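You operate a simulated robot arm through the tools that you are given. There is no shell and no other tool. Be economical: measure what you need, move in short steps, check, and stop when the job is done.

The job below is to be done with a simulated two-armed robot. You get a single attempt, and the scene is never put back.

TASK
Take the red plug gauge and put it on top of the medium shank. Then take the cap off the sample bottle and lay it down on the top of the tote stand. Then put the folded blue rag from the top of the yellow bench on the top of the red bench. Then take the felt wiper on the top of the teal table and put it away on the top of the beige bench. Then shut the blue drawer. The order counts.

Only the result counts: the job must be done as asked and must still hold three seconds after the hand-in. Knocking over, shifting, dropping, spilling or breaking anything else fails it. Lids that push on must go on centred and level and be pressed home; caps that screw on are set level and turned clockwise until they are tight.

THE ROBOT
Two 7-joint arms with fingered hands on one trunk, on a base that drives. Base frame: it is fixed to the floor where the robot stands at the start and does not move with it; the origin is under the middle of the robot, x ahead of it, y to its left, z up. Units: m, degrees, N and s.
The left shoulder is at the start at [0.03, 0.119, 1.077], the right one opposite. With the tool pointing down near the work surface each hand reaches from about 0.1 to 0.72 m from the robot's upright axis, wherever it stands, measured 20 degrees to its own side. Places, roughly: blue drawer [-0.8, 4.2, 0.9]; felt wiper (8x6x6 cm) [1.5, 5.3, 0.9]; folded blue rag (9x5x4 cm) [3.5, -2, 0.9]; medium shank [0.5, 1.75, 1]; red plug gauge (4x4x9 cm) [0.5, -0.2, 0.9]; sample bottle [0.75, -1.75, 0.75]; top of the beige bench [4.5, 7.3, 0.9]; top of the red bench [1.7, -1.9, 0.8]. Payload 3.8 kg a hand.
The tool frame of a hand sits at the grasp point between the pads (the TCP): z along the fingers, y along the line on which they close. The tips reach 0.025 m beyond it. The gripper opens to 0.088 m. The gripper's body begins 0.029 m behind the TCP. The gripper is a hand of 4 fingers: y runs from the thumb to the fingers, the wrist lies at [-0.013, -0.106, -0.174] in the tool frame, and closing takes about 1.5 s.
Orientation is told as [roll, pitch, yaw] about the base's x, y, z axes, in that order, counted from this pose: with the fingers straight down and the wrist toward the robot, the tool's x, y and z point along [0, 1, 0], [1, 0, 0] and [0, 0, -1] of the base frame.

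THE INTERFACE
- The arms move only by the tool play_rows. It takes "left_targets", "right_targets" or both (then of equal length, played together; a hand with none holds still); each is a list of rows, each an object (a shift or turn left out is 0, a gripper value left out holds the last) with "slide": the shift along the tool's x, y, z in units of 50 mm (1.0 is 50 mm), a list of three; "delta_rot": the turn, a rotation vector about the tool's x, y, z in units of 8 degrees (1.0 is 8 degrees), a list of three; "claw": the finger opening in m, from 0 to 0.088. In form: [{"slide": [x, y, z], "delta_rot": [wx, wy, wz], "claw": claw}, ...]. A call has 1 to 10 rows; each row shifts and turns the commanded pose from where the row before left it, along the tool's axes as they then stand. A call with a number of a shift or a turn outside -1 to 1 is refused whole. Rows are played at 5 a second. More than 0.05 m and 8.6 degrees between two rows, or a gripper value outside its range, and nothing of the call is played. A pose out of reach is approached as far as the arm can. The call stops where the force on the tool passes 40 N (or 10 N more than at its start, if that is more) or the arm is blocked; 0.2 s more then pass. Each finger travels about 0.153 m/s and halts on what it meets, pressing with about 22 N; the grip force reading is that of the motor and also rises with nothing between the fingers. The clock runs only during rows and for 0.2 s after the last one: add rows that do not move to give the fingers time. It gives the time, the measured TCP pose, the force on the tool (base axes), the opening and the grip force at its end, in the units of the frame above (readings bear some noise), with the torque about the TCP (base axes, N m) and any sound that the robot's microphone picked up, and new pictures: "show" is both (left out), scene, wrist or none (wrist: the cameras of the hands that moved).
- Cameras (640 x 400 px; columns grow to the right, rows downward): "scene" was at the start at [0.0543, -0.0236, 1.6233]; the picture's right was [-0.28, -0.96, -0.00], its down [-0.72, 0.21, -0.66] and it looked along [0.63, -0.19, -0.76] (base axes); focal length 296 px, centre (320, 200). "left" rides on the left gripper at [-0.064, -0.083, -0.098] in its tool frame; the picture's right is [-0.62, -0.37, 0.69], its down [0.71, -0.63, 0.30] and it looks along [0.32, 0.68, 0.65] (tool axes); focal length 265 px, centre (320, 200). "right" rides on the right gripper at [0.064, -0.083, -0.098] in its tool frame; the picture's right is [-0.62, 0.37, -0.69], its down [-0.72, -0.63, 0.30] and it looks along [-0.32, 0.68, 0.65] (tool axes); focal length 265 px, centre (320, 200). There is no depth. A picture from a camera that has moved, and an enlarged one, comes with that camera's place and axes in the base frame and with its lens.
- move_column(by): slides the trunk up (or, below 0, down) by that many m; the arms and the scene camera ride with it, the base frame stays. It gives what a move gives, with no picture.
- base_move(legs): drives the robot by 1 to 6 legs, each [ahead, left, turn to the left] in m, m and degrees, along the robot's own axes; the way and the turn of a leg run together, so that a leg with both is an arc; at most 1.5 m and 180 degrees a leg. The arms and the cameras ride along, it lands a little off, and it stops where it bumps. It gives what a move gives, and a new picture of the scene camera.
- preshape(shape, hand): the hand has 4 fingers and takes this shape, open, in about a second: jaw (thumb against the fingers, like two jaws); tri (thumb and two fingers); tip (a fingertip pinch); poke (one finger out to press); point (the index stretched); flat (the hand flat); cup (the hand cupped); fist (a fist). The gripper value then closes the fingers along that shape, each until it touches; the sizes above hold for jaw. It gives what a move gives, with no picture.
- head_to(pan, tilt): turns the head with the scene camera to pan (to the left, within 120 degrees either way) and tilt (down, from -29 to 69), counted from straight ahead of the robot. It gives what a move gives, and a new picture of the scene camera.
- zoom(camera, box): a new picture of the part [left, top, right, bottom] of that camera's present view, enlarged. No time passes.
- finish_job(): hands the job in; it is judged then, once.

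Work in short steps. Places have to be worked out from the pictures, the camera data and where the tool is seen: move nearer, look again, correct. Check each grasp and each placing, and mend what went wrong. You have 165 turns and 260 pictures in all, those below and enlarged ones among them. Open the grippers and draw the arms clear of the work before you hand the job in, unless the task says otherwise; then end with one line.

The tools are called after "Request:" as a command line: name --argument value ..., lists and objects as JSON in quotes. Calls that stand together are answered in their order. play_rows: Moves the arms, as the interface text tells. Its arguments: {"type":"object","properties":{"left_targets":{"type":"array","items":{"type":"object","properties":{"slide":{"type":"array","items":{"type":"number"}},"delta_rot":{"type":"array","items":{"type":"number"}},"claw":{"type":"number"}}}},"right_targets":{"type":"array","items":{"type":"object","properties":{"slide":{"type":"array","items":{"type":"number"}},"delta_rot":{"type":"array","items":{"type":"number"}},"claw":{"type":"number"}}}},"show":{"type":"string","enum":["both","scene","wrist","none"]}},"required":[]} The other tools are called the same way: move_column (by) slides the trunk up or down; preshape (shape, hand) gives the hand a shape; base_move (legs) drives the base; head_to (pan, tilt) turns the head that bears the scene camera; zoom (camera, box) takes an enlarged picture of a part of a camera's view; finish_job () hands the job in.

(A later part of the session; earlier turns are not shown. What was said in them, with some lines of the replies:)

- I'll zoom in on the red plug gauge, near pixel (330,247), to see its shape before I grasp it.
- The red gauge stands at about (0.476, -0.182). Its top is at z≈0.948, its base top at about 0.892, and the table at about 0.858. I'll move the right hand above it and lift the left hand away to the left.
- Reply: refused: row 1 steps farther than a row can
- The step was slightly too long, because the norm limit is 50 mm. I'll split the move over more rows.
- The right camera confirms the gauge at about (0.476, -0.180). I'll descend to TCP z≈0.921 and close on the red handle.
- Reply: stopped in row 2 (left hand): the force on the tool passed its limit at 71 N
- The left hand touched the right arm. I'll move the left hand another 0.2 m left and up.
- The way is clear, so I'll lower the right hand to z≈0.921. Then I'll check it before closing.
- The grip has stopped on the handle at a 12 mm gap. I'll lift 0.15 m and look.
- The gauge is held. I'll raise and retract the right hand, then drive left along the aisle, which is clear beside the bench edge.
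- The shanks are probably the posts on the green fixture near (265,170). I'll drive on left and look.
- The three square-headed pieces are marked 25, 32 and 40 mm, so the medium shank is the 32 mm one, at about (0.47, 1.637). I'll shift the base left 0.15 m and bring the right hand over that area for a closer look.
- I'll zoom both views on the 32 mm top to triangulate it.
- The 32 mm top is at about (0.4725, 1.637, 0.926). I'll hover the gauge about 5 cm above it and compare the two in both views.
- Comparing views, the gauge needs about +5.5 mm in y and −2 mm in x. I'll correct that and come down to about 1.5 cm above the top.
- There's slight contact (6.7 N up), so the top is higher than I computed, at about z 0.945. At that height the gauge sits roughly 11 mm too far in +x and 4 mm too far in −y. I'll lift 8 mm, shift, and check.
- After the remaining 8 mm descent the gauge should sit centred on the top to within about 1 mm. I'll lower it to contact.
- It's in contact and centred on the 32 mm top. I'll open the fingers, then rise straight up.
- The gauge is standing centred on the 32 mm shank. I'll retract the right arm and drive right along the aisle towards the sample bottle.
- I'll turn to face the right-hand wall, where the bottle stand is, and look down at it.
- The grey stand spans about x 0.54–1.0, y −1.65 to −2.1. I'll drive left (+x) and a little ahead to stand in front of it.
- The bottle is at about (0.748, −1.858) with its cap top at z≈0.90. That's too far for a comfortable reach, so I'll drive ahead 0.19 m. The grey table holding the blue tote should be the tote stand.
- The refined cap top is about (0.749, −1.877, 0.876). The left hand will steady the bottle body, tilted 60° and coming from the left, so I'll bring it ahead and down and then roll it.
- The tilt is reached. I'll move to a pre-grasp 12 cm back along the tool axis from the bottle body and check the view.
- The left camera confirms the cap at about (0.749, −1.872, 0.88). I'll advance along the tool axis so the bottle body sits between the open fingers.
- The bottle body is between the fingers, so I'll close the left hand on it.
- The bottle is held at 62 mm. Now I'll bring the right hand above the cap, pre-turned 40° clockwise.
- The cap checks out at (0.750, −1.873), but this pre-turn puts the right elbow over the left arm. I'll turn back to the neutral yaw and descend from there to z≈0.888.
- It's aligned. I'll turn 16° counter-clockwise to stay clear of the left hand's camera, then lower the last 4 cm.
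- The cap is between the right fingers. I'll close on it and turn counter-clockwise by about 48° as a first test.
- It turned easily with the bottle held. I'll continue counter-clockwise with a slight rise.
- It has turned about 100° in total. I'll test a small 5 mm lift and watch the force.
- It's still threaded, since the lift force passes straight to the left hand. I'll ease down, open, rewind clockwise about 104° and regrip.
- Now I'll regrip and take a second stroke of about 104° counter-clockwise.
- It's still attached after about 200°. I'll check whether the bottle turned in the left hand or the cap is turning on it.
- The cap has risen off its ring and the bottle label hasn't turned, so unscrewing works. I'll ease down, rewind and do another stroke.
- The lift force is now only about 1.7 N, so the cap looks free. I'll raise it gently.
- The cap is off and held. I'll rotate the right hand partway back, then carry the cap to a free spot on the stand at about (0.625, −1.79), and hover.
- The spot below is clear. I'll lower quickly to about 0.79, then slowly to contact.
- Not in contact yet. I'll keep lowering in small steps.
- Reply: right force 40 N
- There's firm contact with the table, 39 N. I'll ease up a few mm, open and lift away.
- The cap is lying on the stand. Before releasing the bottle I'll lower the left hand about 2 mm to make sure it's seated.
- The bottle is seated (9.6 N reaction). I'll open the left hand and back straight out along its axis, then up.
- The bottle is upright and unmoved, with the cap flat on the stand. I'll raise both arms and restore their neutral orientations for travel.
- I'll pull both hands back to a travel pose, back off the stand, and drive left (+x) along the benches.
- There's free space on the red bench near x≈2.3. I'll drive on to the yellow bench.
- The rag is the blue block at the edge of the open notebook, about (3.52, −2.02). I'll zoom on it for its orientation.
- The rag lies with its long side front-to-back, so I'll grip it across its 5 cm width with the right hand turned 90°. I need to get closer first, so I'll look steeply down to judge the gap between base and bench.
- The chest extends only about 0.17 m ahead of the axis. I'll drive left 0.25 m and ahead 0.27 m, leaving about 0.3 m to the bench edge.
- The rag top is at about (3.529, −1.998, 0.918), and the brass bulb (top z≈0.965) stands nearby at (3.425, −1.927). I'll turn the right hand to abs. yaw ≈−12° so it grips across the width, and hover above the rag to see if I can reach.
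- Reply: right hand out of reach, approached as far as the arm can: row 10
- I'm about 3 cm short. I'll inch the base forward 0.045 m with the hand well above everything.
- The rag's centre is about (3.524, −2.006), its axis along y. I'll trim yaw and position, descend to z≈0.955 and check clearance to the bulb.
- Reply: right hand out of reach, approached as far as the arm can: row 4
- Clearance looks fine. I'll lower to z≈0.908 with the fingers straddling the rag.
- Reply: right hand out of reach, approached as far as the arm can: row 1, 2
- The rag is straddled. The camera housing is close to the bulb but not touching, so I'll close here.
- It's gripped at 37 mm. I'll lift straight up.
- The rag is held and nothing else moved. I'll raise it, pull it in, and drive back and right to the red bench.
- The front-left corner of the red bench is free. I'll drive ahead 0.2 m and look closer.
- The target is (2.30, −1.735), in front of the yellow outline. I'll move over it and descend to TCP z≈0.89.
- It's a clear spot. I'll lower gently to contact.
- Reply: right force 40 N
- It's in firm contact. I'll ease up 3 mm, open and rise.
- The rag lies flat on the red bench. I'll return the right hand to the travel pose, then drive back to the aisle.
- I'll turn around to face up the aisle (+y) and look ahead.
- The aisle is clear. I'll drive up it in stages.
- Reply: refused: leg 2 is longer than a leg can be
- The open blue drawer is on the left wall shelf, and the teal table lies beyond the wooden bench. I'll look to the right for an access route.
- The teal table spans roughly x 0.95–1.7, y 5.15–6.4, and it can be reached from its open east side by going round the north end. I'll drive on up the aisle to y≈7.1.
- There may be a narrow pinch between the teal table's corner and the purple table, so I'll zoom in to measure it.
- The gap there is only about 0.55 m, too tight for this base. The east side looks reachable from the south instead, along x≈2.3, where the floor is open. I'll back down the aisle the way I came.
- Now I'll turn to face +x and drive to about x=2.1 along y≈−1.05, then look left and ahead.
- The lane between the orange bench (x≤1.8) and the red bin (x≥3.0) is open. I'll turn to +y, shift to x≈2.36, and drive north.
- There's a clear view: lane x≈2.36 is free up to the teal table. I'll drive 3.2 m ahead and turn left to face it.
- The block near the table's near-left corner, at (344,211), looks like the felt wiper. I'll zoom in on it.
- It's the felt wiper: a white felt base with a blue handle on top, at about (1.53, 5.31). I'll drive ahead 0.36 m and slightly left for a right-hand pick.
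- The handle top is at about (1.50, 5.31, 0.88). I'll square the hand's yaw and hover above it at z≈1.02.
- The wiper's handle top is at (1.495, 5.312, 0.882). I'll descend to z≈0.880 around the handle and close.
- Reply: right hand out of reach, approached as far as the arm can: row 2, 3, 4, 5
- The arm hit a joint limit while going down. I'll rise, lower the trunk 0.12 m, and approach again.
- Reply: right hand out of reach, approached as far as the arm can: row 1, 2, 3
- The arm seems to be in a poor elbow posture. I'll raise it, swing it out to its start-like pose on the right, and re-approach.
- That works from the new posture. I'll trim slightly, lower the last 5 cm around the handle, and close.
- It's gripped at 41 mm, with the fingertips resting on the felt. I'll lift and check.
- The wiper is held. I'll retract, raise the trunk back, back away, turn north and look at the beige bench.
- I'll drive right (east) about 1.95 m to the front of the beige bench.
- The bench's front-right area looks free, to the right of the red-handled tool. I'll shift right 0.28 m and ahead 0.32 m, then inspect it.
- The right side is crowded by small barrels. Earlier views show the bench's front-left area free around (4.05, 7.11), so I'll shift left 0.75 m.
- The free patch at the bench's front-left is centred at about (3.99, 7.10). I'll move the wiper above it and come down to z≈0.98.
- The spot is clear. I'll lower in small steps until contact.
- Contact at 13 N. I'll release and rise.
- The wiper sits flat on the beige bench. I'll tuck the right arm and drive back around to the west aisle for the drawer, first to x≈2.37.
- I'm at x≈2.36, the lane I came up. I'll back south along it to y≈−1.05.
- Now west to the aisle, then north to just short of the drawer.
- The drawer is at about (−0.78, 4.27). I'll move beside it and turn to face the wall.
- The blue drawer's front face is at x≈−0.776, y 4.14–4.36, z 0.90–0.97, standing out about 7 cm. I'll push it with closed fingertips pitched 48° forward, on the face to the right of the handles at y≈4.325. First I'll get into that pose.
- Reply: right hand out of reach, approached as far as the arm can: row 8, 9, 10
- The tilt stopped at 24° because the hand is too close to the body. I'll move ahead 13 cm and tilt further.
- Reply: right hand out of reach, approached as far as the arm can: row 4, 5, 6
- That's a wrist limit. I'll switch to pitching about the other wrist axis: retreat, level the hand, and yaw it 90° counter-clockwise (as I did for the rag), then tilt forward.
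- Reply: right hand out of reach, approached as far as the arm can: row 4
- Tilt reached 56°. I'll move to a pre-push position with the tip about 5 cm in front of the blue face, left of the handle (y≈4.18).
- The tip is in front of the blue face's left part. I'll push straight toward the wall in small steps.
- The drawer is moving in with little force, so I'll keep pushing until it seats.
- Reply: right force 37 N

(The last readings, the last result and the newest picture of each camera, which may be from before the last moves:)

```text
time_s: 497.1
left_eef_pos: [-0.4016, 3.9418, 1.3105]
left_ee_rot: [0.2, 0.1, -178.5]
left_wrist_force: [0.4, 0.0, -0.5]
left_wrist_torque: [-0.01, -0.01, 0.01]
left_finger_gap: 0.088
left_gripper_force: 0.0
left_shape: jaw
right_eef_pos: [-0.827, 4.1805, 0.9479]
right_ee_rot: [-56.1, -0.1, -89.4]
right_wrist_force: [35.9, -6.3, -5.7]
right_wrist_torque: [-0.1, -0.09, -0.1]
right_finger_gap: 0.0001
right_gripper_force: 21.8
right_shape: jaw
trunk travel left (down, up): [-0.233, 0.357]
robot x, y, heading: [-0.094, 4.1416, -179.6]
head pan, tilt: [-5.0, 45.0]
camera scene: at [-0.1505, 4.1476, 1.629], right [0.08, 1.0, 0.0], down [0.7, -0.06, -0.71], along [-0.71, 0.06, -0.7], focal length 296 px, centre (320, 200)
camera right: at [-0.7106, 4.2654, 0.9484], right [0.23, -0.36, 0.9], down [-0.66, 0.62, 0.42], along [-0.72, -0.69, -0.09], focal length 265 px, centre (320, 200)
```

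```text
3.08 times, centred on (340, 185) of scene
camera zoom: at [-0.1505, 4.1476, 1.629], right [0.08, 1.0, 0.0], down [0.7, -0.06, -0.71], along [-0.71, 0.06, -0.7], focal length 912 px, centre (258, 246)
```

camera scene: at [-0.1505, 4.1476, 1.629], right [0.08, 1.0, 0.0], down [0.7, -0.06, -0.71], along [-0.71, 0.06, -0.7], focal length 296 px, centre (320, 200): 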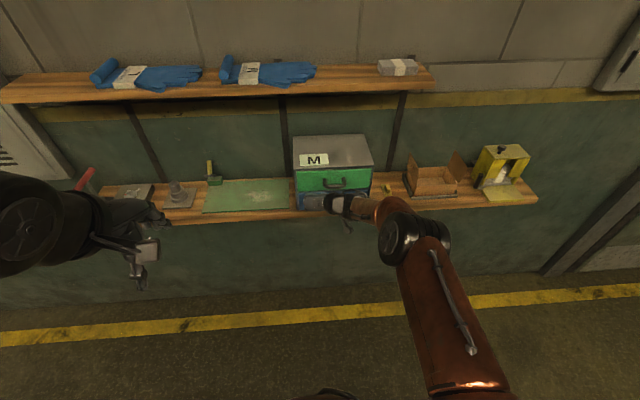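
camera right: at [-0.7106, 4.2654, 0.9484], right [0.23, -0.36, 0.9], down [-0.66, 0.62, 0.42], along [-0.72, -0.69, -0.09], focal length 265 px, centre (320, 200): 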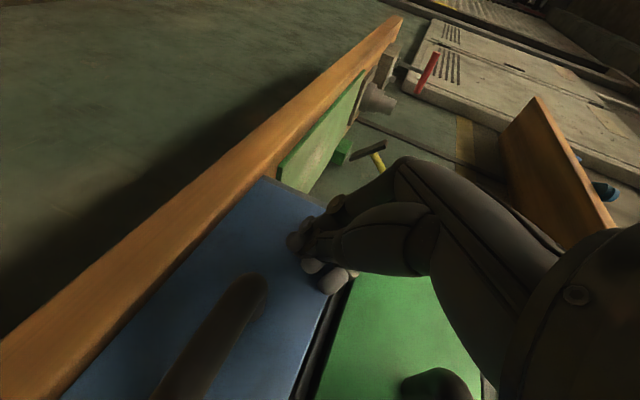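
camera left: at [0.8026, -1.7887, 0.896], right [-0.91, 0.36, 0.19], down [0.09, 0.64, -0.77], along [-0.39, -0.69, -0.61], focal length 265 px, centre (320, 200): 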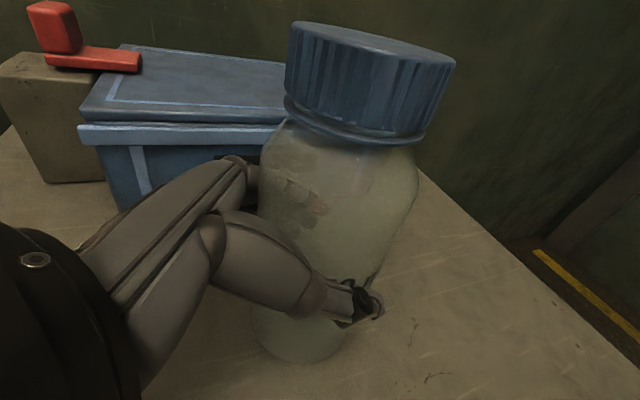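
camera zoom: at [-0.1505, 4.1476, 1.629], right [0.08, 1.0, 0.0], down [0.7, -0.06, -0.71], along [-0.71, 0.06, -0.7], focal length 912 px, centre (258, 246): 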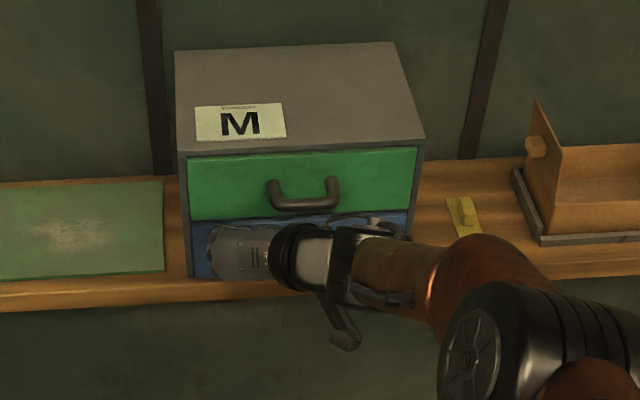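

It's flush with the green drawer and seated (36 N). I'll back the hand straight off and check.

Request:
play_rows --right_targets '[{"slide": [0.2, 0, -0.3]}, {"slide": [0.35, 0, -0.55]}, {"slide": [0.45, 0, -0.7]}, {"slide": [0.45, 0, -0.7]}, {"slide": [0.2, -0.5, -0.7]}, {"slide": [0, -0.6, -0.7]}, {}]' --show "scene"

Request:
zoom --camera "scene" --box '[260, 120, 420, 250]'

```text
time_s: 498.8
left_eef_pos: [-0.4081, 3.9428, 1.3104]
left_ee_rot: [0.3, 0.3, -178.6]
left_wrist_force: [-1.1, 0.0, -0.2]
left_wrist_torque: [-0.02, -0.01, 0.0]
left_finger_gap: 0.088
left_gripper_force: 0.0
left_shape: jaw
right_eef_pos: [-0.6366, 4.2405, 0.981]
right_ee_rot: [-56.3, -0.1, -89.9]
right_wrist_force: [0.1, -0.8, -0.5]
right_wrist_torque: [0.03, 0.03, -0.03]
right_finger_gap: 0.0
right_gripper_force: 22.0
right_shape: jaw
trunk travel left (down, up): [-0.233, 0.357]
robot x, y, heading: [-0.0947, 4.1471, -179.8]
head pan, tilt: [-5.0, 45.0]
camera scene: at [-0.157, 4.1484, 1.6288], right [0.08, 1.0, 0.0], down [0.71, -0.06, -0.71], along [-0.7, 0.06, -0.71], focal length 296 px, centre (320, 200)
```

scene: 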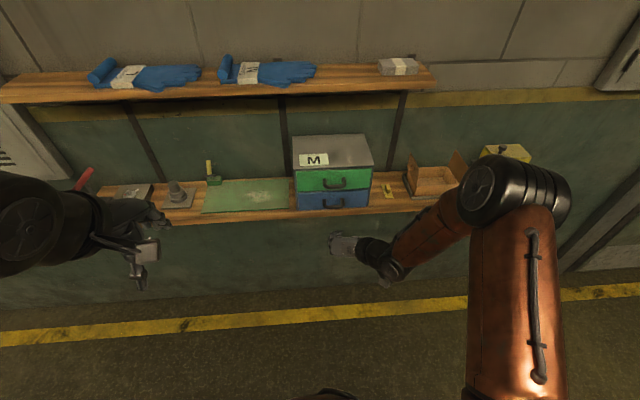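

```text
3.08 times, centred on (340, 185) of scene
camera zoom: at [-0.157, 4.1484, 1.6288], right [0.08, 1.0, 0.0], down [0.71, -0.06, -0.71], along [-0.7, 0.06, -0.71], focal length 912 px, centre (258, 246)
```

zoom: 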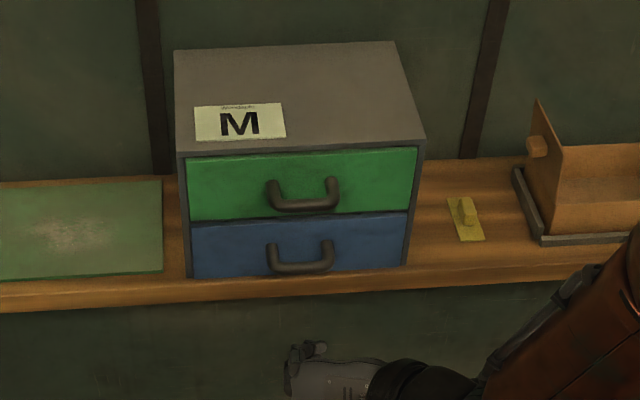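

The drawer is shut flush and the cabinet hasn't shifted. I'll open the right gripper, draw back, and take a last look toward the gauge.

Request:
play_rows --right_targets '[{"slide": [-0.3, -0.2, -0.7], "claw": 0.088}, {"slide": [-0.3, -0.2, -0.7]}, {"slide": [-0.3, -0.2, -0.7]}, {}]' --show "none"

Request:
head_to --pan 104 --tilt 18

Request:
zoom --camera "scene" --box '[240, 130, 400, 230]'

```text
time_s: 499.8
left_eef_pos: [-0.4082, 3.9439, 1.3101]
left_ee_rot: [0.2, 0.3, -178.7]
left_wrist_force: [-0.4, -0.8, 0.9]
left_wrist_torque: [-0.01, 0.02, 0.03]
left_finger_gap: 0.0881
left_gripper_force: 0.1
left_shape: jaw
right_eef_pos: [-0.5744, 4.2722, 1.0761]
right_ee_rot: [-56.3, -0.1, -89.8]
right_wrist_force: [-0.7, -0.3, 0.7]
right_wrist_torque: [-0.04, 0.0, 0.0]
right_finger_gap: 0.0873
right_gripper_force: 0.0
right_shape: jaw
trunk travel left (down, up): [-0.233, 0.357]
robot x, y, heading: [-0.0919, 4.1441, -179.3]
head pan, tilt: [-5.0, 45.0]
```

```text
time_s: 501.6
left_eef_pos: [-0.4062, 3.9437, 1.3094]
left_ee_rot: [0.2, 0.3, -178.6]
left_wrist_force: [0.8, 0.2, 0.6]
left_wrist_torque: [0.01, -0.04, 0.0]
left_finger_gap: 0.0877
left_gripper_force: 0.1
left_shape: jaw
right_eef_pos: [-0.5742, 4.2723, 1.0774]
right_ee_rot: [-56.4, -0.1, -89.7]
right_wrist_force: [-0.3, 0.5, 0.5]
right_wrist_torque: [0.0, -0.03, 0.01]
right_finger_gap: 0.0878
right_gripper_force: 0.0
right_shape: jaw
trunk travel left (down, up): [-0.233, 0.357]
robot x, y, heading: [-0.098, 4.1398, -179.3]
head pan, tilt: [104.0, 18.0]
camera scene: at [-0.052, 4.0522, 1.6708], right [-0.97, -0.25, 0.0], down [-0.08, 0.3, -0.95], along [0.24, -0.92, -0.31], focal length 296 px, centre (320, 200)
```

scene: 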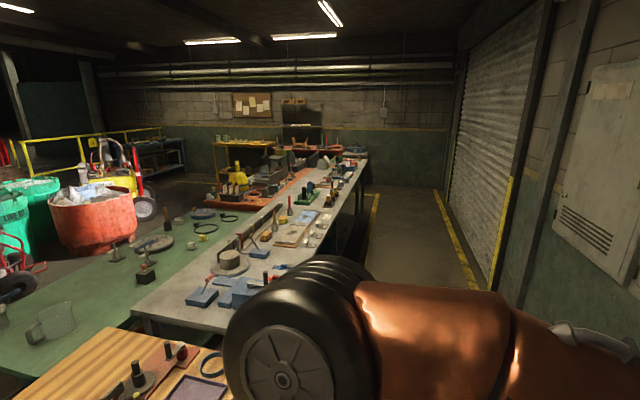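

```text
4.00 times, centred on (320, 180) of scene
camera zoom: at [-0.052, 4.0522, 1.6708], right [-0.97, -0.25, 0.0], down [-0.08, 0.3, -0.95], along [0.24, -0.92, -0.31], focal length 1186 px, centre (320, 280)
```

zoom: 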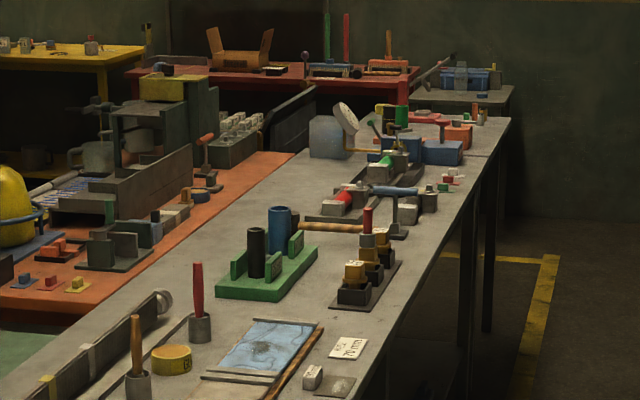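

The gauge still stands on the middle (32 mm) shank, and both arms are clear with the grippers open. I'll hand the job in.

Request:
finish_job

```text
The job is handed in.
```

All five steps were done in the order asked, and the job is handed in: the red plug gauge stands on the 32 mm shank (the middle of the three sizes, which I took as the medium one), the bottle cap lies on the tote stand, the blue rag is on the red bench, the felt wiper is on the beige bench, and the blue drawer is shut.
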